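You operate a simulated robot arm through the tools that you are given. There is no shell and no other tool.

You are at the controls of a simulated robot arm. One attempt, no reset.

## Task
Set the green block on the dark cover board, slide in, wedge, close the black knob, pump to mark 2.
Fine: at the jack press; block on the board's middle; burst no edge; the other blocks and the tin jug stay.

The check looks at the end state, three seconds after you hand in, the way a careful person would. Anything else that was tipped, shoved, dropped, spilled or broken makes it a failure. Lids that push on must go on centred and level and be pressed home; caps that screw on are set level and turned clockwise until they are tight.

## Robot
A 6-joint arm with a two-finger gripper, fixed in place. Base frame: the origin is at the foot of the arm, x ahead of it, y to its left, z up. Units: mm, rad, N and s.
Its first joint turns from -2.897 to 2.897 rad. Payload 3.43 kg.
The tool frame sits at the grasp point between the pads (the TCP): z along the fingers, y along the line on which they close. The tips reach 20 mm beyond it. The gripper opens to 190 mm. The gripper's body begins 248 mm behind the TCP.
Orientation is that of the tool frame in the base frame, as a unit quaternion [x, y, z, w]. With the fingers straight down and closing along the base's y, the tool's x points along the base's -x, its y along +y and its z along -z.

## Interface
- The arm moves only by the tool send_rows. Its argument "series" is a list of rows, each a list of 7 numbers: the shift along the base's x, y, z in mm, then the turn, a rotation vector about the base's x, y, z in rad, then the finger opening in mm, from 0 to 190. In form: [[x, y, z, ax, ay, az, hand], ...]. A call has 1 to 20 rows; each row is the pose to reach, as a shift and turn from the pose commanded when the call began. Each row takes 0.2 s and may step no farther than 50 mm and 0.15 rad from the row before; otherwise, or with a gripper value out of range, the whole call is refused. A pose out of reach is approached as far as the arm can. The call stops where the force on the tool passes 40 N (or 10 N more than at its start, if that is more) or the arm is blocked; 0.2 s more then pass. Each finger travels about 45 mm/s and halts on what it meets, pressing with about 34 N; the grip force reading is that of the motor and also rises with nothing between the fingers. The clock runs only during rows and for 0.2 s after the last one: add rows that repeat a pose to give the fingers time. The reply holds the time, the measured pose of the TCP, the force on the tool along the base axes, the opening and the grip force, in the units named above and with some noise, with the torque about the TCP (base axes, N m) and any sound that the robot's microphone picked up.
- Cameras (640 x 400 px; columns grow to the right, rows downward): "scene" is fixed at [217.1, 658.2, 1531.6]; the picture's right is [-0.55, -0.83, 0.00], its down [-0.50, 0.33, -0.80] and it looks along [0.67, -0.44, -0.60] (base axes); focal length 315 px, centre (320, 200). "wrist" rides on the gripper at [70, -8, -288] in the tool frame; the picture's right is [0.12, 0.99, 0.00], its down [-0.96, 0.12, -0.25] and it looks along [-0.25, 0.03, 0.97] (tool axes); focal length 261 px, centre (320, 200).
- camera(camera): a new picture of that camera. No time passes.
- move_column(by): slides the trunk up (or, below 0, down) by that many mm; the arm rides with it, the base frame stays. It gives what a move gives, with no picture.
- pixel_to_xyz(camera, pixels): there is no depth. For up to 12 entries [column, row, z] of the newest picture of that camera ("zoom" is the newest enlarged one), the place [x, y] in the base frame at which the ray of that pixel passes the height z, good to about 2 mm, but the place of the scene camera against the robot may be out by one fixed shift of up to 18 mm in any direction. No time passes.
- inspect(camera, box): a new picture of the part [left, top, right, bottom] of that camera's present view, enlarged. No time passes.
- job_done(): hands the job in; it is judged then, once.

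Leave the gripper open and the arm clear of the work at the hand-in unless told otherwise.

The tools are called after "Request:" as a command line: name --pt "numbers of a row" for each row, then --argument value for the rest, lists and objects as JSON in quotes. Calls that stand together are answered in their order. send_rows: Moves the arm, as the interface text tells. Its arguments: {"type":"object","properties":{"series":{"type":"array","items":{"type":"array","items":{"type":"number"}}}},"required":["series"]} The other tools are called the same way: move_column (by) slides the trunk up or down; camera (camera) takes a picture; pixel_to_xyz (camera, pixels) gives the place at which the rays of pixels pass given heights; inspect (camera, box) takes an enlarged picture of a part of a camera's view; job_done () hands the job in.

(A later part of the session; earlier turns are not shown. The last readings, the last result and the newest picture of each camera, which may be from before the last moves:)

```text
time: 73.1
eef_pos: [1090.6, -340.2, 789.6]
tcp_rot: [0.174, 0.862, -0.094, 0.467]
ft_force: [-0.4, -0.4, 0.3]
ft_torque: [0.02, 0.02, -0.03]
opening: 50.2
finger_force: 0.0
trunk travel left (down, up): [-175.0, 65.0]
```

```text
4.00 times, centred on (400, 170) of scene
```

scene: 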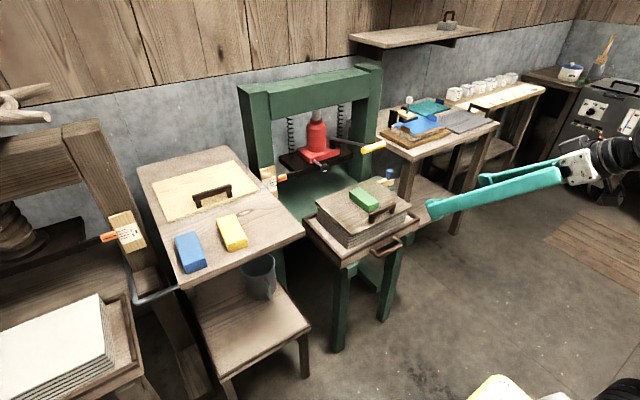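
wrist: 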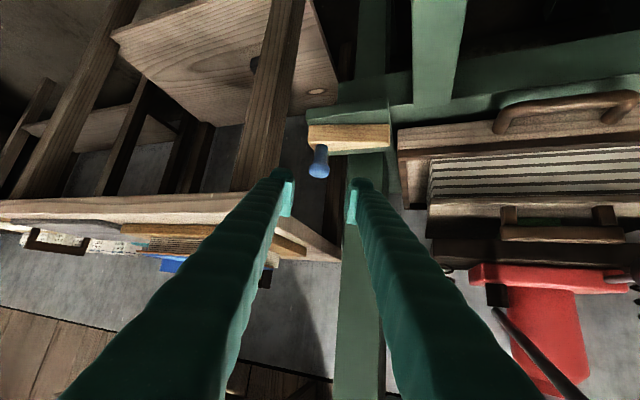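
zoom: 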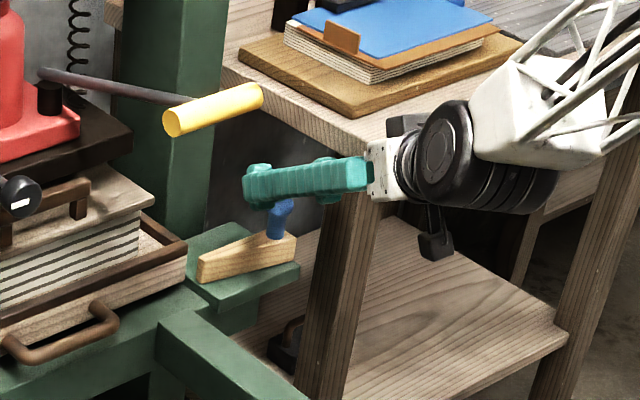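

The knob head (328,170 in the zoom) is nearly midway between the pads. I'll lower 48 mm around it.

Request:
send_rows --pt "1 2 -12 0 0 0 50" --pt "1 2 -24 0 0 0 50" --pt "1 2 -34 0 0 0 50" --pt "1 2 -42 0 0 0 50" --pt "1 2 -48 0 0 0 50" --pt "1 2 -48 0 0 0 50"

Request:
inspect --camera "wrist" --box '[230, 100, 410, 270]'

Request:
inspect --camera "scene" --box '[350, 120, 450, 220]'

```text
time: 74.5
eef_pos: [1091.0, -338.9, 740.4]
tcp_rot: [0.173, 0.862, -0.093, 0.467]
ft_force: [-0.4, 0.0, 0.0]
ft_torque: [0.01, 0.02, 0.0]
opening: 50.1
finger_force: 0.0
trunk travel left (down, up): [-175.0, 65.0]
```

```text
2.35 times, centred on (320, 185) of wrist
```

zoom: 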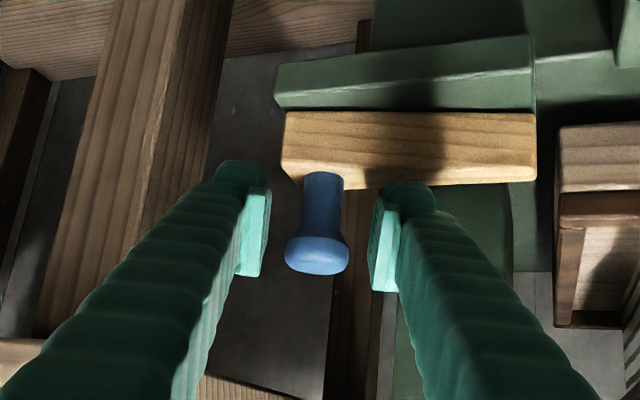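

```text
4.00 times, centred on (400, 170) of scene
```

zoom: 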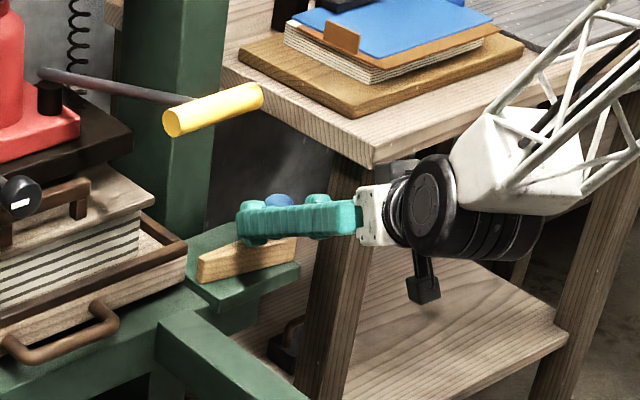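

The knob is between the pads and the lip behind the wedge is visible. I'll close on the knob.

Request:
send_rows --pt "0 0 0 0 0 0 40" --pt "0 0 0 0 0 0 32" --pt "0 0 0 0 0 0 26" --pt "0 0 0 0 0 0 20" --pt "0 0 0 0 0 0 16"

Request:
inspect --camera "wrist" --box '[230, 100, 410, 270]'

```text
time: 75.7
eef_pos: [1090.5, -337.6, 740.4]
tcp_rot: [0.174, 0.862, -0.093, 0.467]
ft_force: [-22.9, 10.2, 8.8]
ft_torque: [-0.11, -0.25, 0.05]
opening: 17.1
finger_force: 35.8
trunk travel left (down, up): [-175.0, 65.0]
```

```text
2.35 times, centred on (320, 185) of wrist
```

zoom: 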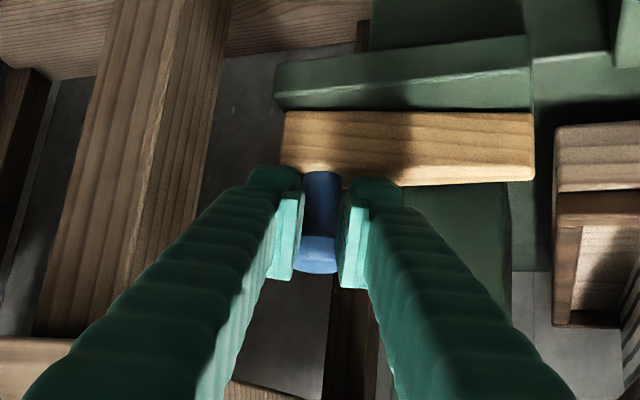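

Gripped on the knob's neck (17 mm). I'll slide the wedge toward +y in small steps.

Request:
send_rows --pt "0 3 0 0 0 0 10" --pt "0.3 6 0 0 0 0 10" --pt "0.6 9 0 0 0 0 10" --pt "0.9 13 0 0 0 0 10" --pt "1.2 17 0 0 0 0 10" --pt "1.5 21 0 0 0 0 10" --pt "1.8 25 0 0 0 0 10"

Request:
inspect --camera "wrist" --box '[230, 100, 410, 270]'

Request:
inspect --camera "scene" --box '[350, 120, 450, 220]'

```text
time: 76.1
eef_pos: [1083.9, -336.2, 741.8]
tcp_rot: [0.174, 0.863, -0.093, 0.465]
ft_force: [-55.5, 17.5, 22.3]
ft_torque: [-0.29, -0.64, -0.19]
opening: 6.4
finger_force: 40.9
trunk travel left (down, up): [-175.0, 65.0]
stopped in row 1: the force on the tool passed its limit at 41 N (the readings are from after the stop); the commanded pose is now the measured one
```

```text
2.35 times, centred on (320, 185) of wrist
```

zoom: 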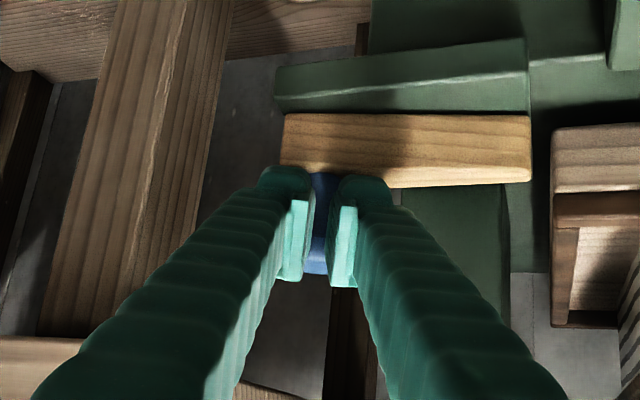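

```text
4.00 times, centred on (400, 170) of scene
```

zoom: 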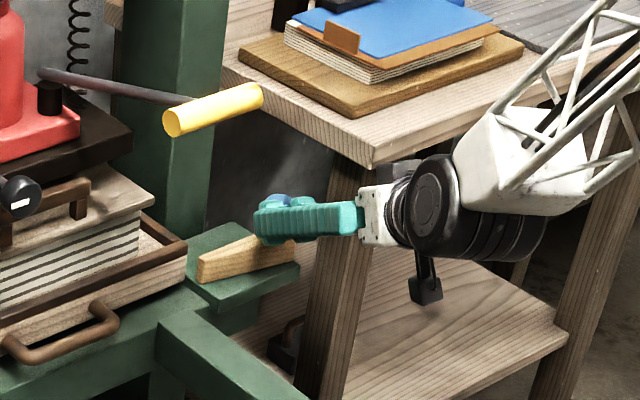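

The knob is being squeezed out at the very tips, so it sits farther forward than I estimated. I'll open, advance about 16 mm along the tool's horizontal direction, and regrip.

Request:
send_rows --pt "0 0 0 0 0 0 24" --pt "0 0 0 0 0 0 44" --pt "0 0 0 0 0 0 52" --pt "6 -1 0 0 0 0 52" --pt "14 -5 0 0 0 0 52" --pt "22 -8 0 0 0 0 52" --pt "22 -8 0 0 0 0 52"

Request:
inspect --camera "wrist" --box '[230, 100, 410, 270]'

Request:
inspect --camera "scene" --box '[350, 120, 450, 220]'

```text
time: 77.7
eef_pos: [1112.4, -346.6, 740.2]
tcp_rot: [0.175, 0.862, -0.094, 0.466]
ft_force: [0.3, -0.6, -0.6]
ft_torque: [0.0, -0.01, 0.01]
opening: 52.1
finger_force: 0.0
trunk travel left (down, up): [-175.0, 65.0]
```

```text
2.35 times, centred on (320, 185) of wrist
```

zoom: 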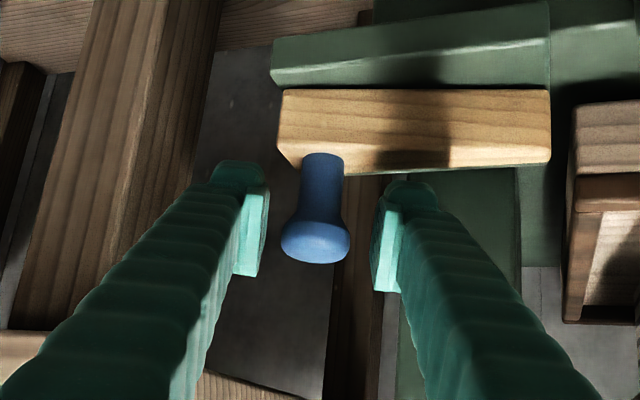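

```text
4.00 times, centred on (400, 170) of scene
```

zoom: 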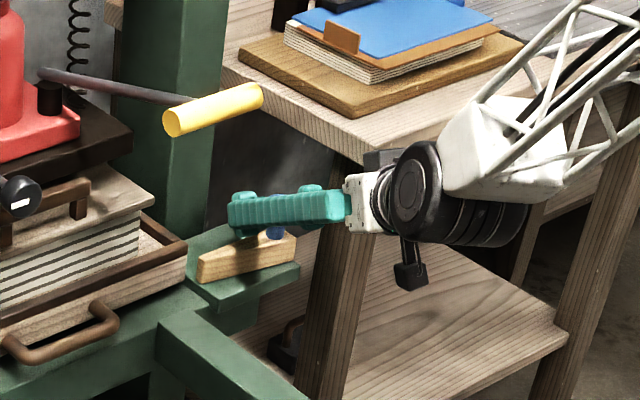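

The knob now sits at the pad centre. Closing again.

Request:
send_rows --pt "0 0 0 0 0 0 40" --pt "0 0 0 0 0 0 30" --pt "0 0 0 0 0 0 22" --pt "0 0 0 0 0 0 14" --pt "0 0 0 0 0 0 10" --pt "0 0 0 0 0 0 10"

Request:
inspect --camera "wrist" --box '[230, 100, 410, 270]'

```text
time: 79.1
eef_pos: [1112.3, -345.2, 739.7]
tcp_rot: [0.175, 0.863, -0.093, 0.466]
ft_force: [-5.7, -1.4, 0.1]
ft_torque: [-0.02, 0.01, -0.06]
opening: 32.2
finger_force: 45.0
trunk travel left (down, up): [-175.0, 65.0]
```

```text
2.35 times, centred on (320, 185) of wrist
```

zoom: 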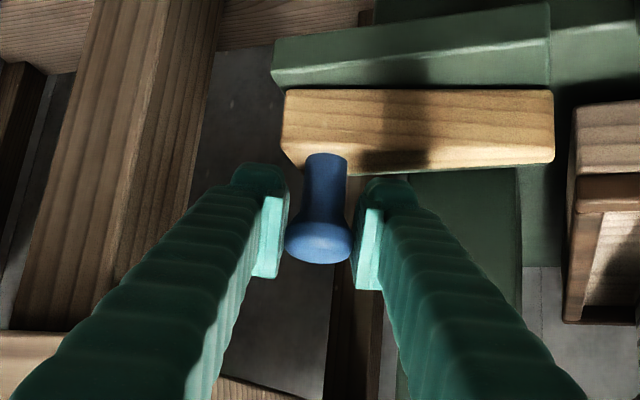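

Gripped firmly on the head (32 mm). I'll slide toward +y.

Request:
send_rows --pt "0 3 0 0 0 0 10" --pt "0.3 6 0 0 0 0 10" --pt "0.6 10 0 0 0 0 10" --pt "0.9 14 0 0 0 0 10" --pt "1.2 18 0 0 0 0 10" --pt "1.5 22 0 0 0 0 10" --pt "1.8 26 0 0 0 0 10"

Request:
camera --camera "wrist"

Request:
inspect --camera "scene" --box '[350, 120, 450, 220]'

```text
time: 80.7
eef_pos: [1110.9, -319.2, 740.2]
tcp_rot: [0.176, 0.863, -0.094, 0.465]
ft_force: [-23.7, -0.4, -3.9]
ft_torque: [0.06, -0.04, -0.1]
opening: 32.3
finger_force: 44.8
trunk travel left (down, up): [-175.0, 65.0]
```

```text
taken
```

wrist: 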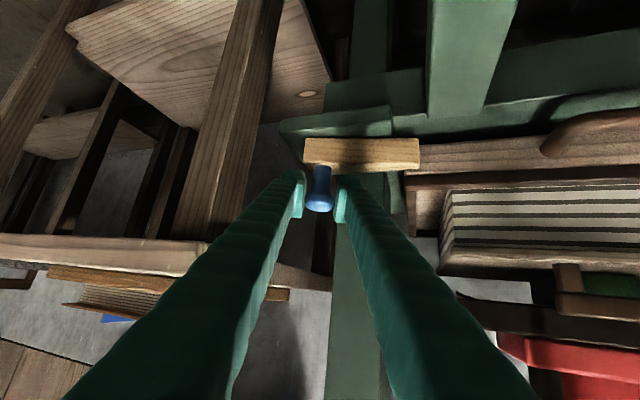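

```text
4.00 times, centred on (400, 170) of scene
```

zoom: 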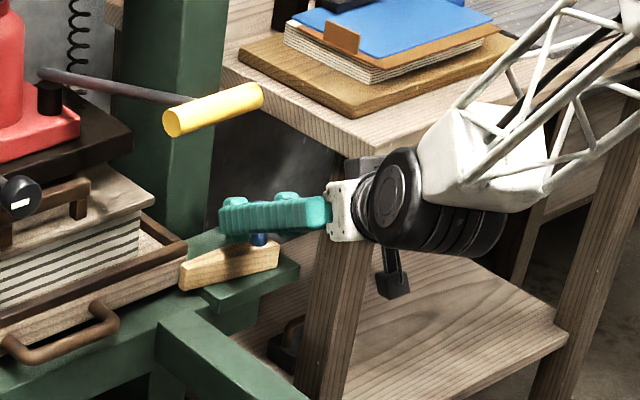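

The wedge moved 26 mm, but there is a −24 N side force in x, so the guide wants it slightly toward −x. I'll relieve x and continue in pure y.

Request:
send_rows --pt "-2 0 0 0 0 0 10" --pt "-2.5 3 0 0 0 0 10" --pt "-2.8 6 0 0 0 0 10" --pt "-3 9 0 0 0 0 10" --pt "-3 12 0 0 0 0 10"

Request:
inspect --camera "wrist" --box '[260, 90, 440, 230]'

```text
time: 81.9
eef_pos: [1110.6, -306.2, 739.1]
tcp_rot: [0.173, 0.863, -0.093, 0.466]
ft_force: [11.8, -0.4, -9.1]
ft_torque: [-0.04, 0.04, 0.13]
opening: 32.5
finger_force: 45.5
trunk travel left (down, up): [-175.0, 65.0]
```

```text
2.86 times, centred on (350, 160) of wrist
```

zoom: 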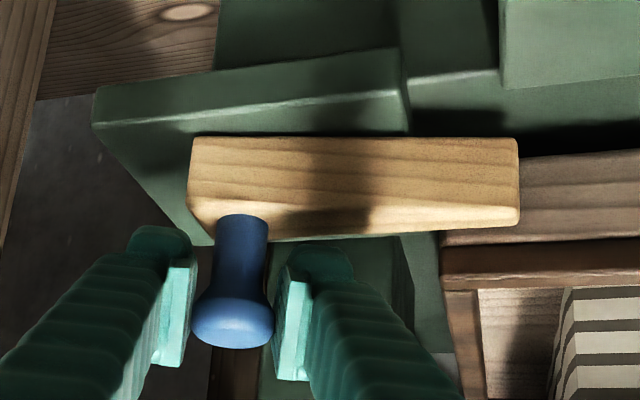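

The wedge tip is now in front of the tray. I'll rebalance x by +1 and keep driving in +y until it tightens.

Request:
send_rows --pt "1 2 0 0 0 0 10" --pt "1 5 0 0 0 0 10" --pt "1 8 0 0 0 0 10" --pt "1 11 0 0 0 0 10" --pt "1 14 0 0 0 0 10" --pt "1 17 0 0 0 0 10" --pt "1 20 0 0 0 0 10" --pt "1 23 0 0 0 0 10"

Request:
inspect --camera "wrist" --box '[260, 90, 440, 230]'

```text
time: 83.7
eef_pos: [1111.0, -283.8, 739.7]
tcp_rot: [0.174, 0.862, -0.093, 0.466]
ft_force: [9.5, -1.1, -1.9]
ft_torque: [0.04, 0.14, 0.1]
opening: 32.2
finger_force: 45.0
trunk travel left (down, up): [-175.0, 65.0]
```

```text
2.86 times, centred on (350, 160) of wrist
```

zoom: 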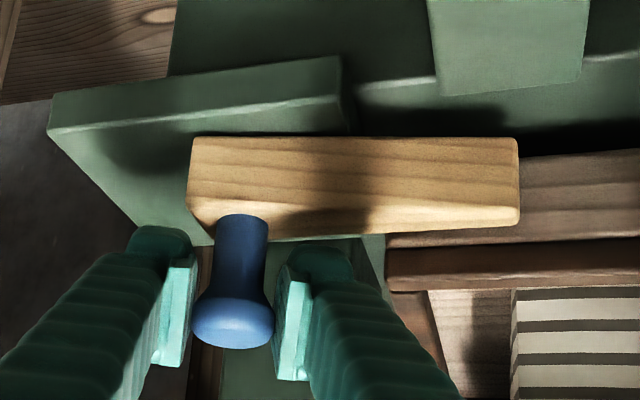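

No resistance yet after 61 mm of travel. Continuing.

Request:
send_rows --pt "0.6 2 0 0 0 0 10" --pt "0.6 4 0 0 0 0 10" --pt "0.6 6 0 0 0 0 10" --pt "0.6 8 0 0 0 0 10" --pt "0.6 10 0 0 0 0 10" --pt "0.6 12 0 0 0 0 10" --pt "0.6 14 0 0 0 0 10" --pt "0.6 16 0 0 0 0 10" --pt "0.6 18 0 0 0 0 10" --pt "0.6 20 0 0 0 0 10"

Request:
inspect --camera "wrist" --box '[260, 90, 440, 230]'

Request:
inspect --camera "scene" --box '[310, 120, 450, 240]'

```text
time: 84.8
eef_pos: [1111.6, -280.6, 739.7]
tcp_rot: [0.178, 0.861, -0.094, 0.467]
ft_force: [0.2, -50.8, -8.3]
ft_torque: [0.05, -0.13, -0.38]
opening: 32.2
finger_force: 45.4
trunk travel left (down, up): [-175.0, 65.0]
stopped in row 5: the force on the tool passed its limit at 44 N (the readings are from after the stop); the commanded pose is now the measured one
```

```text
2.86 times, centred on (350, 160) of wrist
```

zoom: 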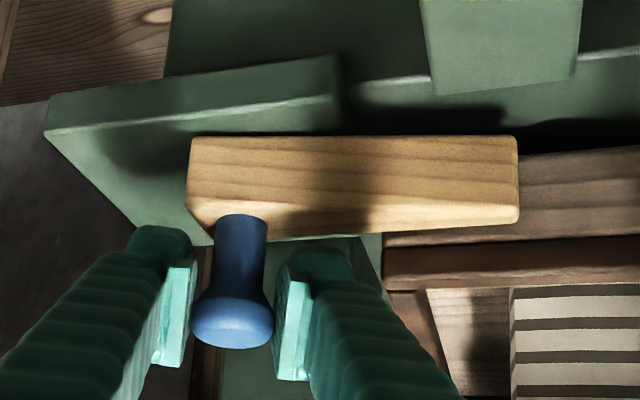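

```text
3.33 times, centred on (380, 180) of scene
```

zoom: 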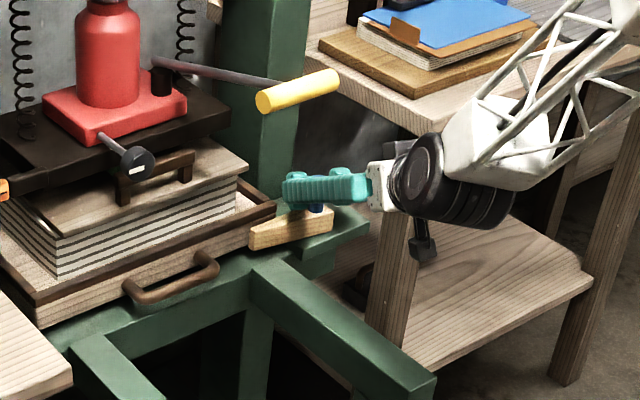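

The wedge jammed firmly at 51 N in y after 65 mm of travel. I'll release, lift straight off the knob and back away.

Request:
send_rows --pt "0 0 0 0 0 0 36" --pt "0 0 0 0 0 0 52" --pt "0 0 0 0 0 0 56" --pt "0 0 12 0 0 0 56" --pt "0 0 35 0 0 0 56" --pt "0 0 60 0 0 0 56" --pt "-35 15 75 0 0 0 56" --pt "-70 30 95 0 0 0 70" --pt "-105 50 115 0 0 0.05 100" --pt "-140 75 120 0 0 0.1 140" --pt "-175 100 120 0 0 0.2 190" --pt "-210 130 120 0 0 0.3 190" --pt "-245 160 120 0 0 0.4 190" --pt "-255 180 120 0 0 0.4 190"

Request:
camera --camera "wrist"

Request:
inspect --camera "scene" --box '[270, 100, 430, 230]'

```text
time: 87.8
eef_pos: [856.9, -95.9, 861.4]
tcp_rot: [0.0, 0.879, 0.002, 0.477]
ft_force: [0.1, -0.7, 0.3]
ft_torque: [0.02, 0.02, 0.06]
opening: 190.1
finger_force: 0.1
trunk travel left (down, up): [-175.0, 65.0]
```

```text
taken
```

wrist: 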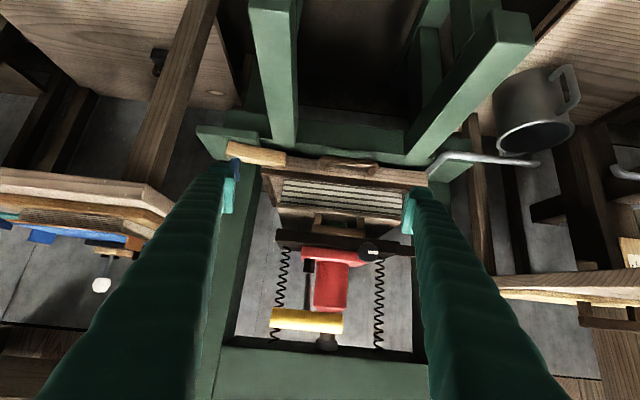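

```text
3.08 times, centred on (350, 165) of scene
```

zoom: 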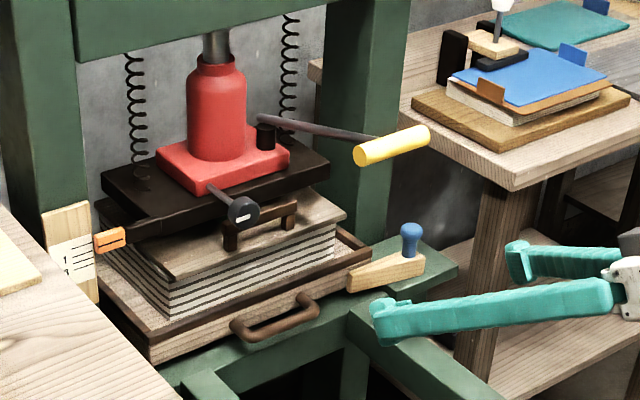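

The wedge is in. I'll check the block between the board and the plate, and look at the knob.

Request:
inspect --camera "wrist" --box '[250, 140, 430, 280]'

Request:
inspect --camera "wrist" --box '[330, 220, 410, 280]'

Request:
pixel_to_xyz --camera "wrist" --pixels '[[370, 250, 880], [370, 250, 890], [370, 250, 870], [306, 320, 1002], [306, 320, 995]]'

```text
2.86 times, centred on (340, 210) of wrist
```

zoom: 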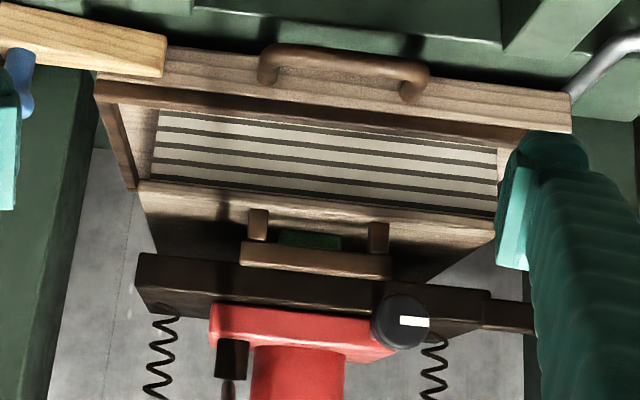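

```text
6.67 times, centred on (370, 250) of wrist
```

zoom: 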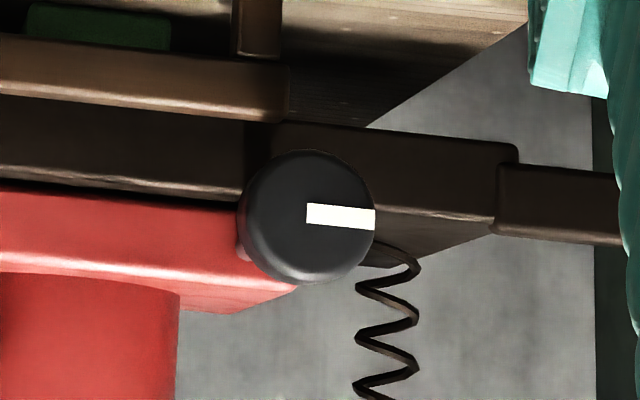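

```text
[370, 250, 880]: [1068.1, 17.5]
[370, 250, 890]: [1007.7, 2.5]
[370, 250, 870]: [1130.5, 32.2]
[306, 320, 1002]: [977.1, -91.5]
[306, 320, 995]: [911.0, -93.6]
```

The mark on the black knob points toward +y (image right). The knob is about 42 mm across with its face at (1112,26,~876). I'll bring the tool horizontal, pointing +x, at a stand-off in front of it.

Request:
send_rows --pt "15 25 3 0 -0.1 0 170" --pt "30 50 6 0 -0.2 0 150" --pt "45 75 9 0 -0.3 0 130" --pt "60 100 12 0 -0.4 0 110" --pt "75 122 15 0 -0.5 0 90" --pt "90 122 15 0 -0.571 0 80" --pt "100 122 15 0 -0.571 0 80" --pt "100 122 15 0 -0.571 0 80"

Request:
camera --camera "wrist"

Request:
inspect --camera "scene" --box '[270, 100, 430, 230]'

```text
time: 89.6
eef_pos: [958.8, 27.8, 875.9]
tcp_rot: [-0.001, 0.709, 0.001, 0.705]
ft_force: [1.1, -0.3, -0.9]
ft_torque: [0.02, -0.01, 0.0]
opening: 80.2
finger_force: 0.2
out of reach, approached as far as the arm can: row 4, 5
trunk travel left (down, up): [-175.0, 65.0]
```

```text
taken
```

wrist: 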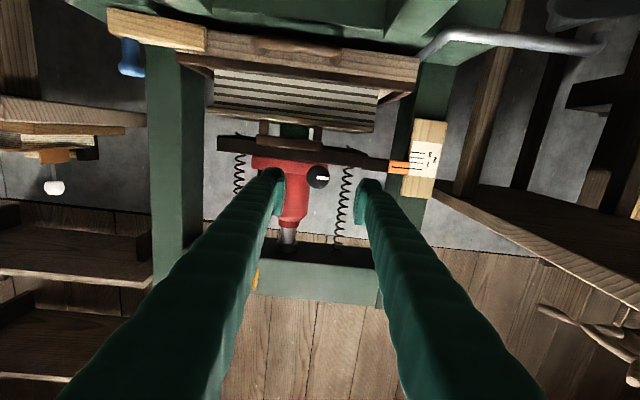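

```text
3.08 times, centred on (350, 165) of scene
```

zoom: 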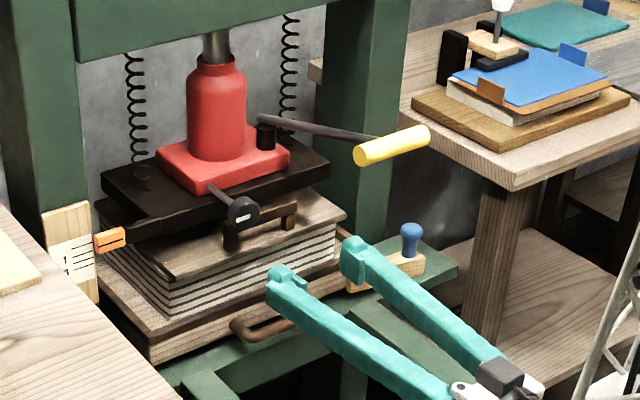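

This is a near-level view. I'll enlarge the knob, the scale and the gap between block and plate.

Request:
inspect --camera "wrist" --box '[260, 110, 460, 220]'

Request:
inspect --camera "wrist" --box '[380, 110, 460, 210]'

Request:
inspect --camera "wrist" --box '[240, 100, 360, 190]'

```text
3.20 times, centred on (360, 165) of wrist
```

zoom: 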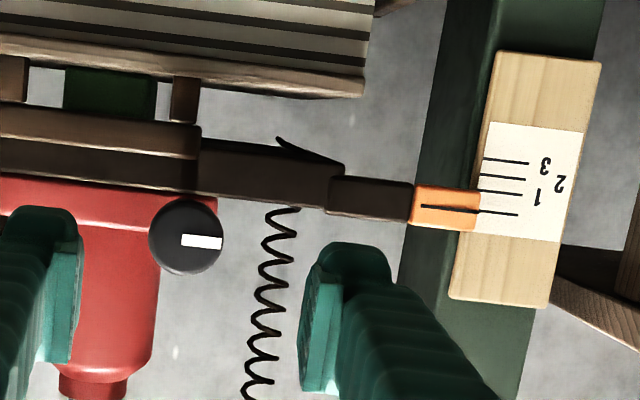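

```text
4.00 times, centred on (420, 160) of wrist
```

zoom: 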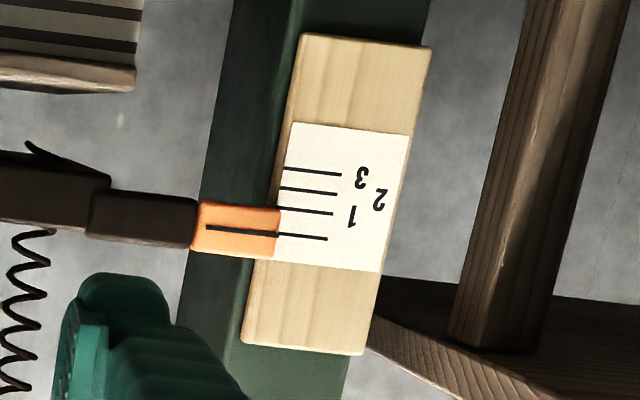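

```text
4.44 times, centred on (300, 145) of wrist
```

zoom: 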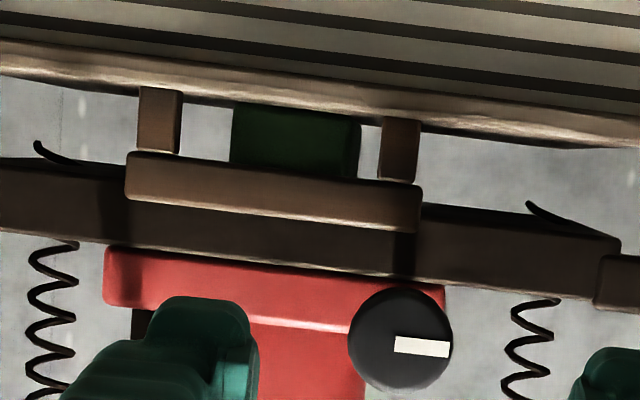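

The pointer currently aligns with the top (zero) tick, and marks 1, 2 and 3 lie below it. The green block is between board and plate. The knob axis works out to (y 25, z 878). I'll approach it with the opening at 64, stopping just short first.

Request:
send_rows --pt "20 -1 1 0 0 0 64" --pt "45 -2 2 0 0 0 64" --pt "70 -2.6 2.5 0 0 0 64" --pt "92 -2.6 2.5 0 0 0 64" --pt "108 -2.6 2.5 0 0 0 64" --pt "115 -2.6 2.5 0 0 0 64" --pt "115 -2.6 2.5 0 0 0 64"

Request:
camera --camera "wrist"

Request:
inspect --camera "scene" --box '[270, 100, 430, 230]'

```text
time: 91.2
eef_pos: [1072.4, 24.7, 877.9]
tcp_rot: [-0.001, 0.709, 0.002, 0.705]
ft_force: [0.5, 0.0, 0.4]
ft_torque: [-0.02, -0.03, 0.0]
opening: 63.8
finger_force: 0.1
trunk travel left (down, up): [-175.0, 65.0]
```

```text
taken
```

wrist: 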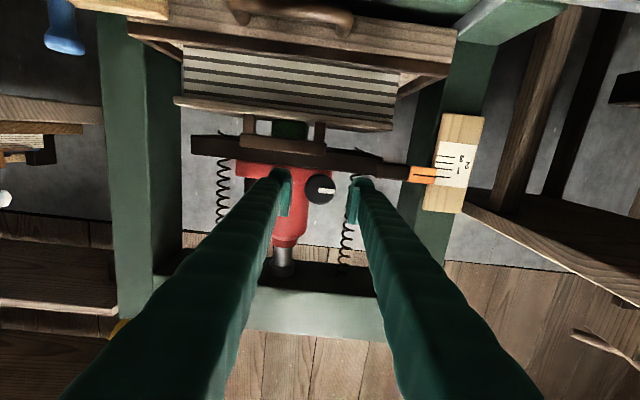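

```text
3.08 times, centred on (350, 165) of scene
```

zoom: 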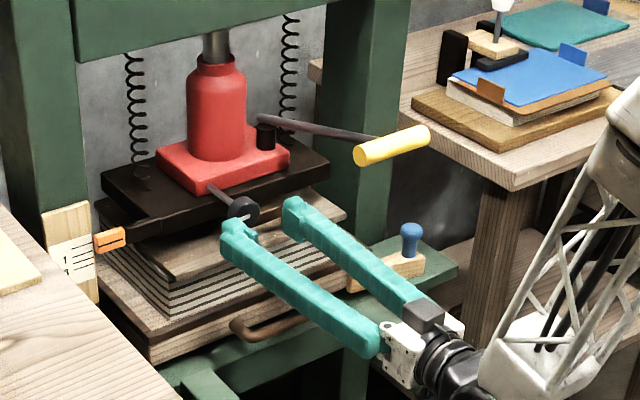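

Request:
inspect --camera "wrist" --box '[260, 140, 380, 230]'

```text
4.44 times, centred on (320, 185) of wrist
```

zoom: 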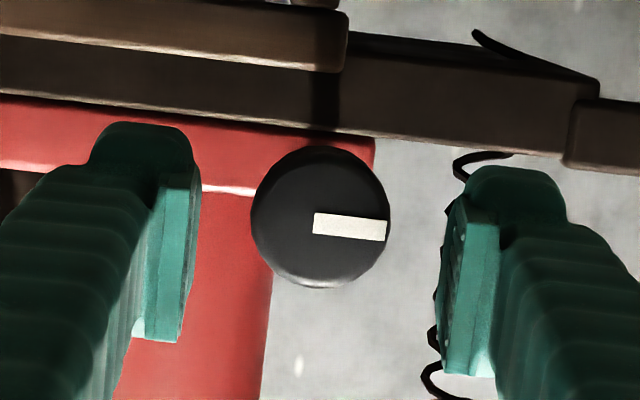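

The knob is midway between the pads. I'll advance 30 mm so the pads overlap it, then close.

Request:
send_rows --pt "8 1 -1 0 0 0 64" --pt "16 1 -1 0 0 0 64" --pt "23 1 -1 0 0 0 64" --pt "28 1 -1 0 0 0 64" --pt "31 1 -1 0 0 0 64" --pt "31 1 -1 0 0 0 64"

Request:
inspect --camera "wrist" --box '[260, 140, 380, 230]'

Request:
inspect --camera "scene" --box '[290, 120, 390, 200]'

```text
time: 92.6
eef_pos: [1103.6, 27.5, 876.8]
tcp_rot: [-0.001, 0.71, 0.002, 0.704]
ft_force: [-0.3, 0.5, 0.2]
ft_torque: [-0.02, 0.0, 0.01]
opening: 64.0
finger_force: 0.1
trunk travel left (down, up): [-175.0, 65.0]
```

```text
4.44 times, centred on (320, 185) of wrist
```

zoom: 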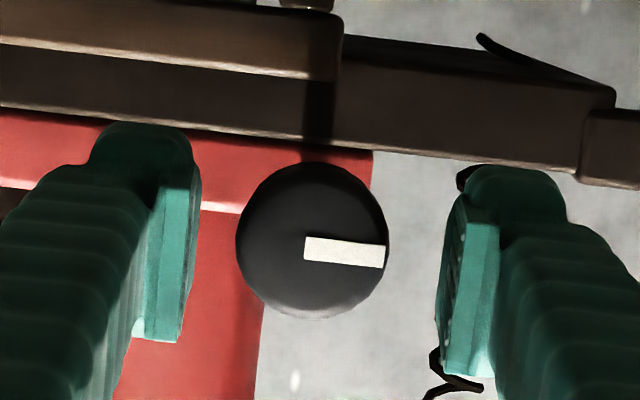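

```text
5.00 times, centred on (340, 160) of scene
```

zoom: 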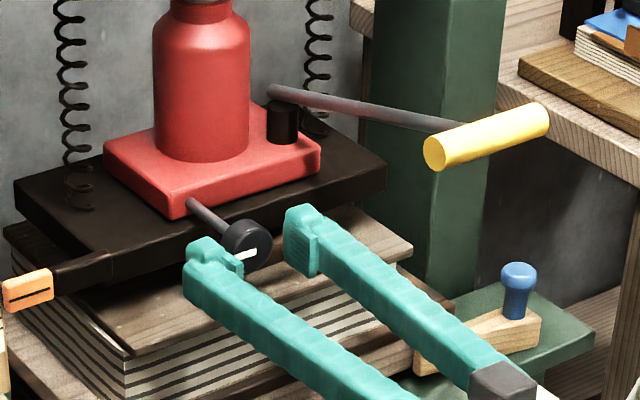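

The pads straddle the knob with about 12 mm overlap. I'll advance 6 mm more, trim y by −1.5, and close.

Request:
send_rows --pt "3 -1.5 0 0 0 0 64" --pt "6 -1.5 0 0 0 0 64" --pt "6 -1.5 0 0 0 0 52" --pt "6 -1.5 0 0 0 0 42" --pt "6 -1.5 0 0 0 0 34" --pt "6 -1.5 0 0 0 0 28" --pt "6 -1.5 0 0 0 0 28"

Request:
inspect --camera "wrist" --box '[260, 140, 380, 230]'

```text
time: 94.2
eef_pos: [1110.0, 26.1, 876.9]
tcp_rot: [-0.001, 0.71, 0.002, 0.704]
ft_force: [1.6, -2.8, 1.6]
ft_torque: [0.01, -0.02, -0.02]
opening: 40.2
finger_force: 45.4
trunk travel left (down, up): [-175.0, 65.0]
```

```text
4.44 times, centred on (320, 185) of wrist
```

zoom: 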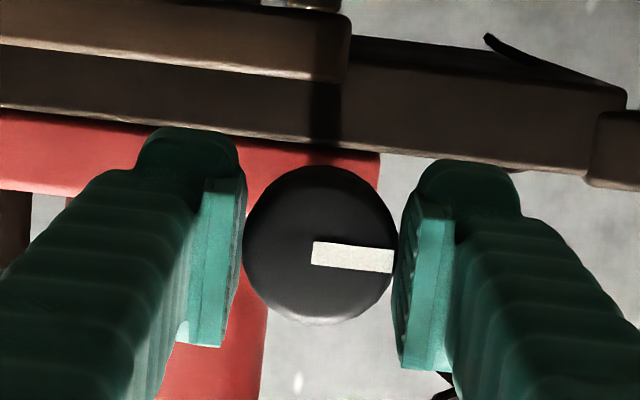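

Gripped at 40 mm. Clockwise seen from the front is a positive turn about +x. I'll turn 0.6 rad first and read the torque.

Request:
send_rows --pt "0 0 0 0.1 0 0 28" --pt "0 0 0 0.2 0 0 28" --pt "0 0 0 0.3 0 0 28" --pt "0 0 0 0.4 0 0 28" --pt "0 0 0 0.5 0 0 28" --pt "0 0 0 0.6 0 0 28"

Request:
inspect --camera "wrist" --box '[260, 140, 380, 230]'

Request:
inspect --camera "scene" --box '[290, 120, 390, 200]'

```text
time: 95.6
eef_pos: [1109.3, 24.5, 877.5]
tcp_rot: [0.208, 0.677, 0.212, 0.674]
ft_force: [0.2, -3.0, 5.7]
ft_torque: [0.01, -0.02, 0.0]
opening: 40.5
finger_force: 44.7
trunk travel left (down, up): [-175.0, 65.0]
```

```text
4.44 times, centred on (320, 185) of wrist
```

zoom: 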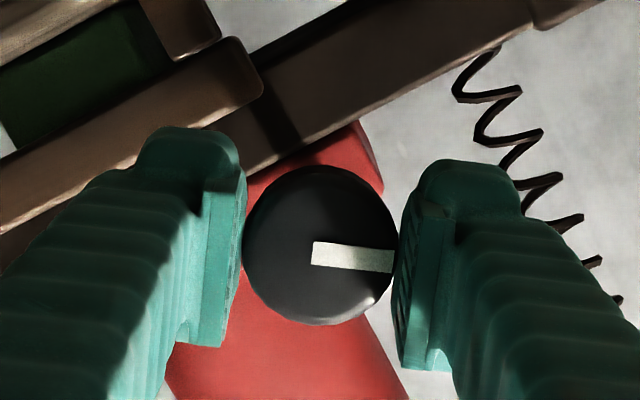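

```text
5.00 times, centred on (340, 160) of scene
```

zoom: 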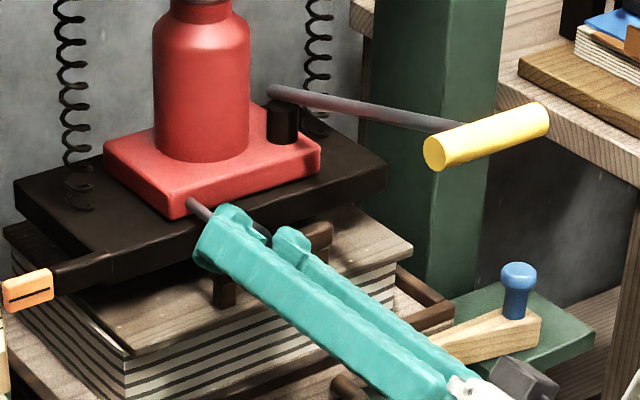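

The knob turns with the fingers and torque is low. I'll keep turning.

Request:
send_rows --pt "0 0 0 0.1 0 0 28" --pt "0 0 0 0.2 0 0 28" --pt "0 0 0 0.3 0 0 28" --pt "0 0 0 0.4 0 0 28" --pt "0 0 0 0.5 0 0 28" --pt "0 0 0 0.6 0 0 28" --pt "0 0 0 0.7 0 0 28" --pt "0 0 0 0.8 0 0 28"

Request:
inspect --camera "wrist" --box '[260, 140, 380, 230]'

```text
time: 97.4
eef_pos: [1109.9, 24.2, 877.3]
tcp_rot: [0.454, 0.541, 0.459, 0.539]
ft_force: [-3.9, -3.8, 2.4]
ft_torque: [0.02, -0.03, -0.13]
opening: 40.2
finger_force: 45.0
trunk travel left (down, up): [-175.0, 65.0]
```

```text
4.44 times, centred on (320, 185) of wrist
```

zoom: 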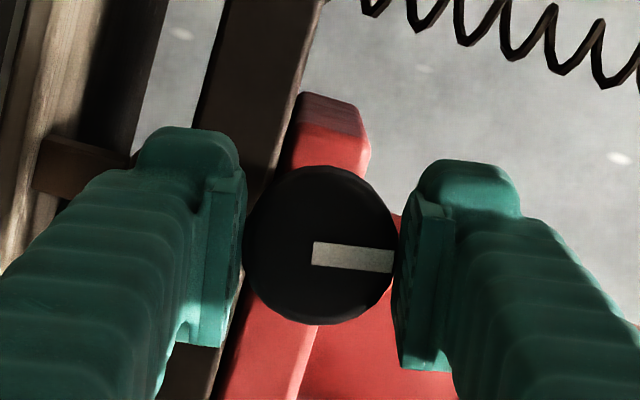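

1.4 rad so far, still free. I'll continue.

Request:
send_rows --pt "0 0 0 0.1 0 0 28" --pt "0 0 0 0.2 0 0 28" --pt "0 0 0 0.3 0 0 28" --pt "0 0 0 0.4 0 0 28" --pt "0 0 0 0.5 0 0 28" --pt "0 0 0 0.6 0 0 28" --pt "0 0 0 0.7 0 0 28" --pt "0 0 0 0.8 0 0 28"

Request:
inspect --camera "wrist" --box '[260, 140, 380, 230]'

```text
time: 99.2
eef_pos: [1109.9, 25.2, 876.8]
tcp_rot: [0.628, 0.32, 0.633, 0.319]
ft_force: [4.9, 0.6, -3.1]
ft_torque: [-0.63, 0.06, 0.03]
opening: 40.5
finger_force: 45.6
trunk travel left (down, up): [-175.0, 65.0]
```

```text
4.44 times, centred on (320, 185) of wrist
```

zoom: 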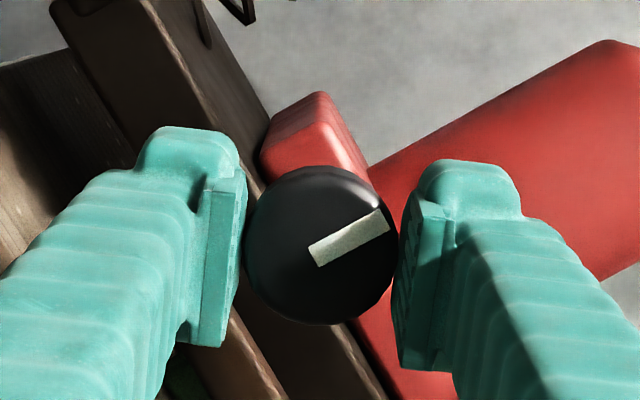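

The knob stopped: the mark slipped about 30° relative to the fingers with a 0.63 N·m reaction. That puts the knob about a quarter turn clockwise and tight. I'll release, retreat and unroll.

Request:
send_rows --pt "0 0 0 -0.02 0 0 46" --pt "0 0 0 -0.02 0 0 64" --pt "0 0 0 -0.02 0 0 64" --pt "-15 0 0 -0.02 0 0 64" --pt "-40 0 0 -0.1 0 0 64" --pt "-75 0 0 -0.24 0 0 64" --pt "-110 0 0 -0.38 0 0 64" --pt "-140 0 0 -0.52 0 0 64" --pt "-150 0 0 -0.66 0 0 64" --pt "-150 0 0 -0.8 0 0 64" --pt "-150 0 0 -0.94 0 0 64" --pt "-150 0 0 -1.08 0 0 64" --pt "-150 0 0 -1.22 0 0 64" --pt "-150 0 0 -1.36 0 0 64" --pt "-150 0 0 -1.5 0 0 64" --pt "-150 0 0 -1.64 0 0 64" --pt "-150 0 0 -1.78 0 0 64" --pt "-150 0 0 -1.92 0 0 64" --pt "-150 0 0 -2.06 0 0 64" --pt "-150 0 0 -2.2 0 0 64"

Request:
inspect --camera "wrist" --box '[200, 100, 460, 290]'

Request:
inspect --camera "scene" --box '[260, 80, 420, 220]'

```text
time: 103.4
eef_pos: [960.3, 25.2, 877.0]
tcp_rot: [-0.001, 0.71, 0.0, 0.704]
ft_force: [0.9, 0.6, -0.1]
ft_torque: [0.01, -0.01, -0.02]
opening: 64.1
finger_force: 0.1
trunk travel left (down, up): [-175.0, 65.0]
```

```text
2.11 times, centred on (330, 195) of wrist
```

zoom: 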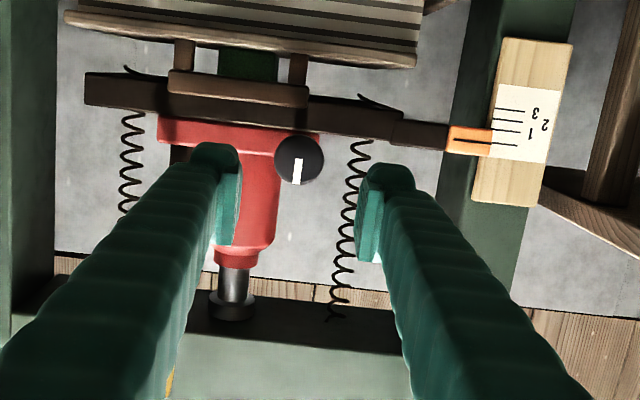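

```text
2.86 times, centred on (340, 150) of scene
```

zoom: 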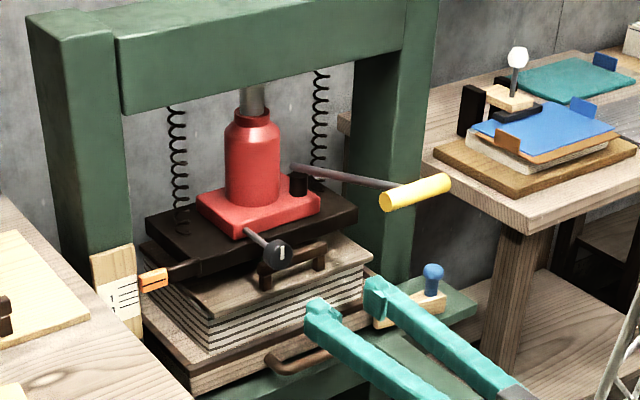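

The knob's white mark now points up, so the valve is closed. For pumping I'll roll the tool 90° so the fingers sit above and below the yellow handle, on its +y half to avoid the rod. This also gives the camera a view toward the scale. First to a stand-off.

Request:
send_rows --pt "-10 -8 12 -0.14 0 0 80" --pt "-20 -16 24 -0.28 0 0 90" --pt "-30 -24 36 -0.42 0 0 90" --pt "-40 -32 48 -0.56 0 0 90" --pt "-45 -40 60 -0.7 0 0 90" --pt "-45 -48 72 -0.84 0 0 90" --pt "-45 -56 84 -0.98 0 0 90" --pt "-45 -64 96 -1.12 0 0 90" --pt "-45 -72 108 -1.26 0 0 90" --pt "-45 -80 118 -1.4 0 0 90" --pt "-45 -87 125 -1.5 0 0 90" --pt "-45 -87 125 -1.571 0 0 90" --pt "-45 -87 125 -1.571 0 0 90"

Request:
camera --camera "wrist"

Request:
inspect --camera "scene" --box '[260, 80, 460, 230]'

```text
time: 106.2
eef_pos: [914.6, -62.3, 1002.1]
tcp_rot: [-0.499, 0.503, -0.501, 0.497]
ft_force: [0.8, 0.6, -0.5]
ft_torque: [0.02, -0.01, 0.0]
opening: 90.1
finger_force: 0.2
out of reach, approached as far as the arm can: row 3, 4, 5, 6, 7, 8
trunk travel left (down, up): [-175.0, 65.0]
```

```text
taken
```

wrist: 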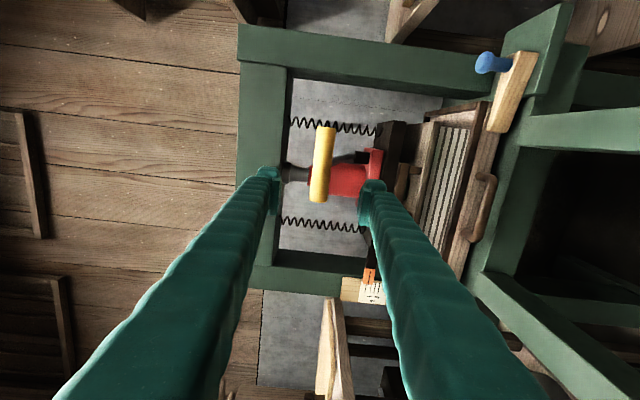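

```text
2.67 times, centred on (360, 155) of scene
```

zoom: 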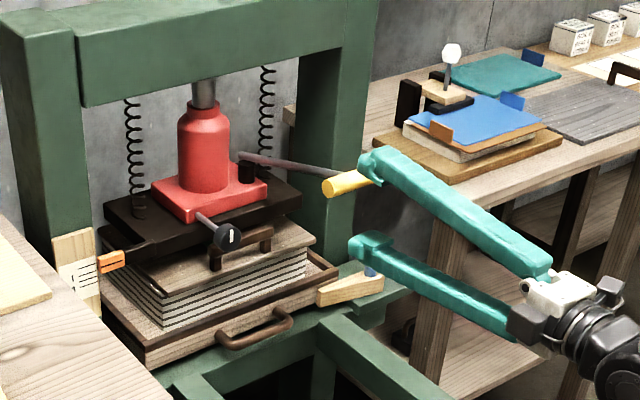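

The handle (column 323) is centred between the upper and lower fingers, and the scale is visible at (372,290). I'll advance to the handle with opening 60, z −3.

Request:
send_rows --pt "12 0 -1 0 0 0 80" --pt "25 0 -2 0 0 0 70" --pt "38 0 -3 0 0 0 60" --pt "50 0 -3 0 0 0 60" --pt "60 0 -3 0 0 0 60" --pt "60 0 -3 0 0 0 60"

Request:
camera --camera "wrist"

Request:
inspect --camera "wrist" --box '[250, 110, 420, 320]'

Request:
inspect --camera "scene" --box '[330, 110, 430, 200]'

```text
time: 107.6
eef_pos: [976.5, -61.9, 998.4]
tcp_rot: [-0.499, 0.503, -0.501, 0.498]
ft_force: [-0.5, -0.7, 0.4]
ft_torque: [-0.01, 0.01, -0.03]
opening: 60.0
finger_force: 0.1
trunk travel left (down, up): [-175.0, 65.0]
```

```text
taken
```

wrist: 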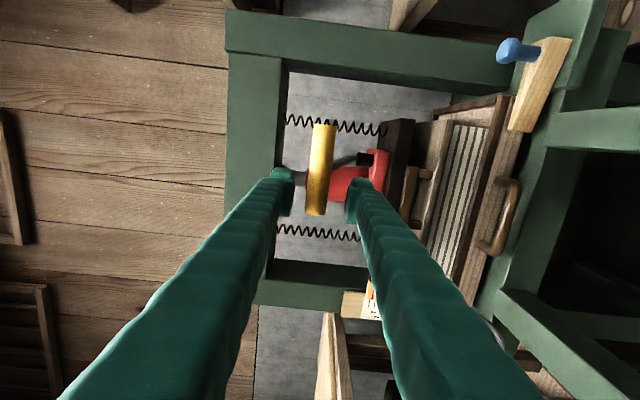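

```text
1.90 times, centred on (335, 215) of wrist
```

zoom: 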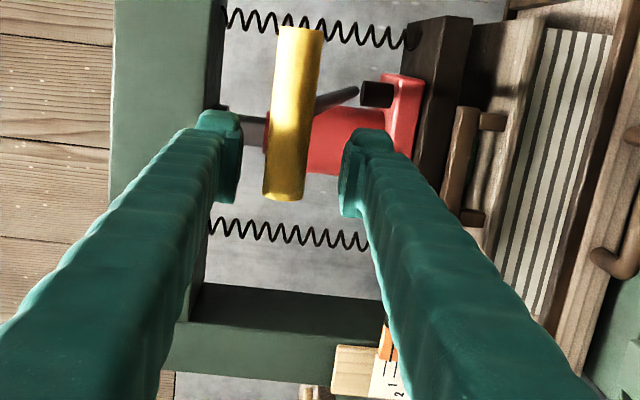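

```text
4.44 times, centred on (380, 155) of scene
```

zoom: 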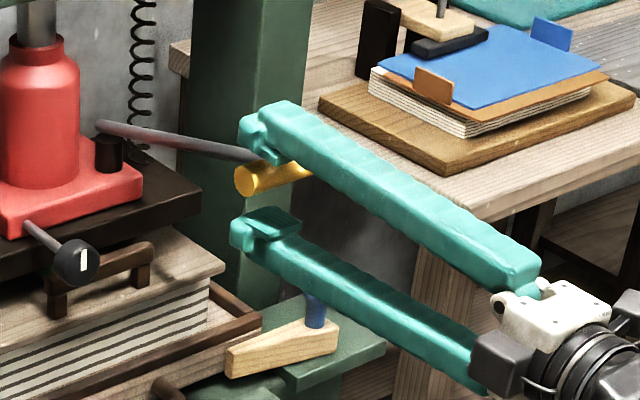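

The handle is centred between the pads with its diameter about 30. I'll close to a loose cage (38 mm) and try a gentle partial down stroke, following the lever arc.

Request:
send_rows --pt "2 0 0 0 0 0 48" --pt "2 0 0 0 0 0 38" --pt "2 0 0 0 0 0 38" --pt "0 0 -5 0 0 0 38" --pt "-3 0 -10 0 0 0 38" --pt "-5 0 -15 0 0 0 38" --pt "-7 0 -20 0 0 0 38" --pt "-8 0 -25 0 0 0 38" --pt "-10 0 -30 0 0 0 38"

Request:
inspect --camera "wrist" --box '[250, 110, 420, 320]'

Request:
inspect --camera "scene" --box '[250, 100, 430, 230]'

```text
time: 109.6
eef_pos: [964.5, -61.4, 969.5]
tcp_rot: [-0.498, 0.503, -0.501, 0.498]
ft_force: [-0.2, 1.0, 0.9]
ft_torque: [0.02, 0.01, 0.0]
opening: 38.4
finger_force: 0.8
trunk travel left (down, up): [-175.0, 65.0]
```

```text
1.90 times, centred on (335, 215) of wrist
```

zoom: 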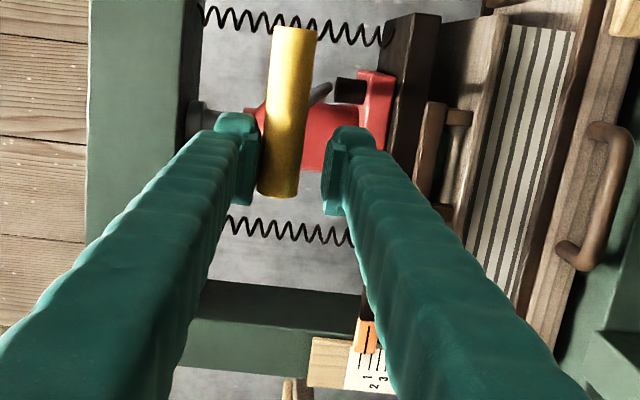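

```text
3.08 times, centred on (340, 165) of scene
```

zoom: 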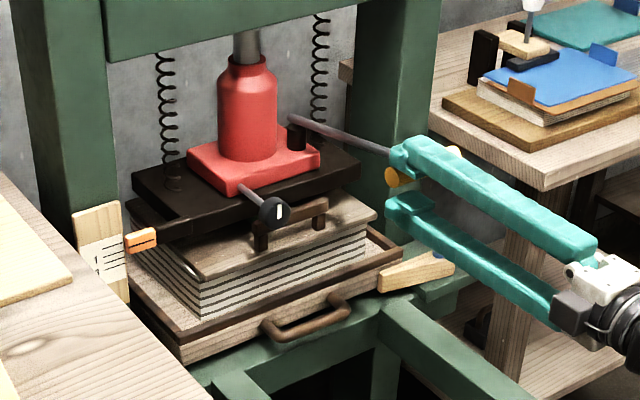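

The handle moves down easily. I'll continue the down stroke along the arc until it resists.

Request:
send_rows --pt "-1 0 -6 0 0 0 38" --pt "-3 0 -12 0 0 0 38" --pt "-4 0 -18 0 0 0 38" --pt "-5 0 -24 0 0 0 38" --pt "-6 0 -30 0 0 0 38" --pt "-7 0 -36 0 0 0 38" --pt "-8 0 -42 0 0 0 38" --pt "-9 0 -48 0 0 0 38"

Request:
inspect --camera "wrist" --box '[250, 110, 420, 320]'

Request:
inspect --camera "scene" --box '[250, 100, 430, 230]'

```text
time: 111.4
eef_pos: [956.7, -62.0, 921.5]
tcp_rot: [-0.498, 0.502, -0.5, 0.499]
ft_force: [1.2, 0.4, 2.2]
ft_torque: [0.04, 0.0, -0.01]
opening: 39.2
finger_force: 0.6
trunk travel left (down, up): [-175.0, 65.0]
```

```text
1.90 times, centred on (335, 215) of wrist
```

zoom: 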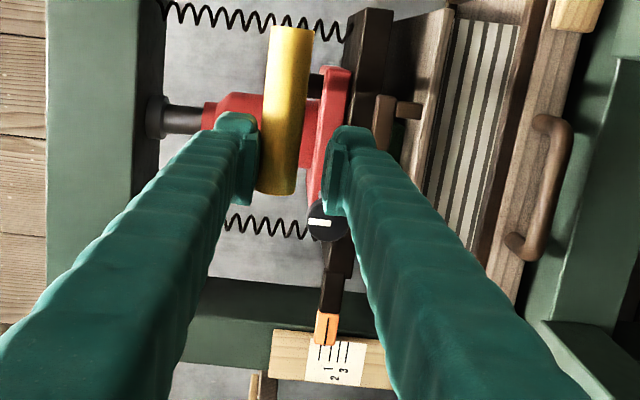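

```text
3.08 times, centred on (340, 165) of scene
```

zoom: 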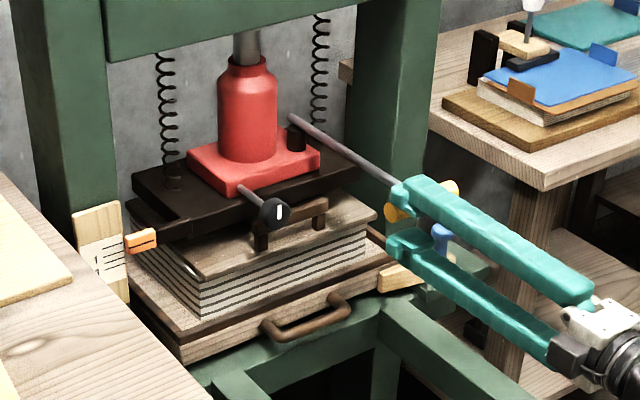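

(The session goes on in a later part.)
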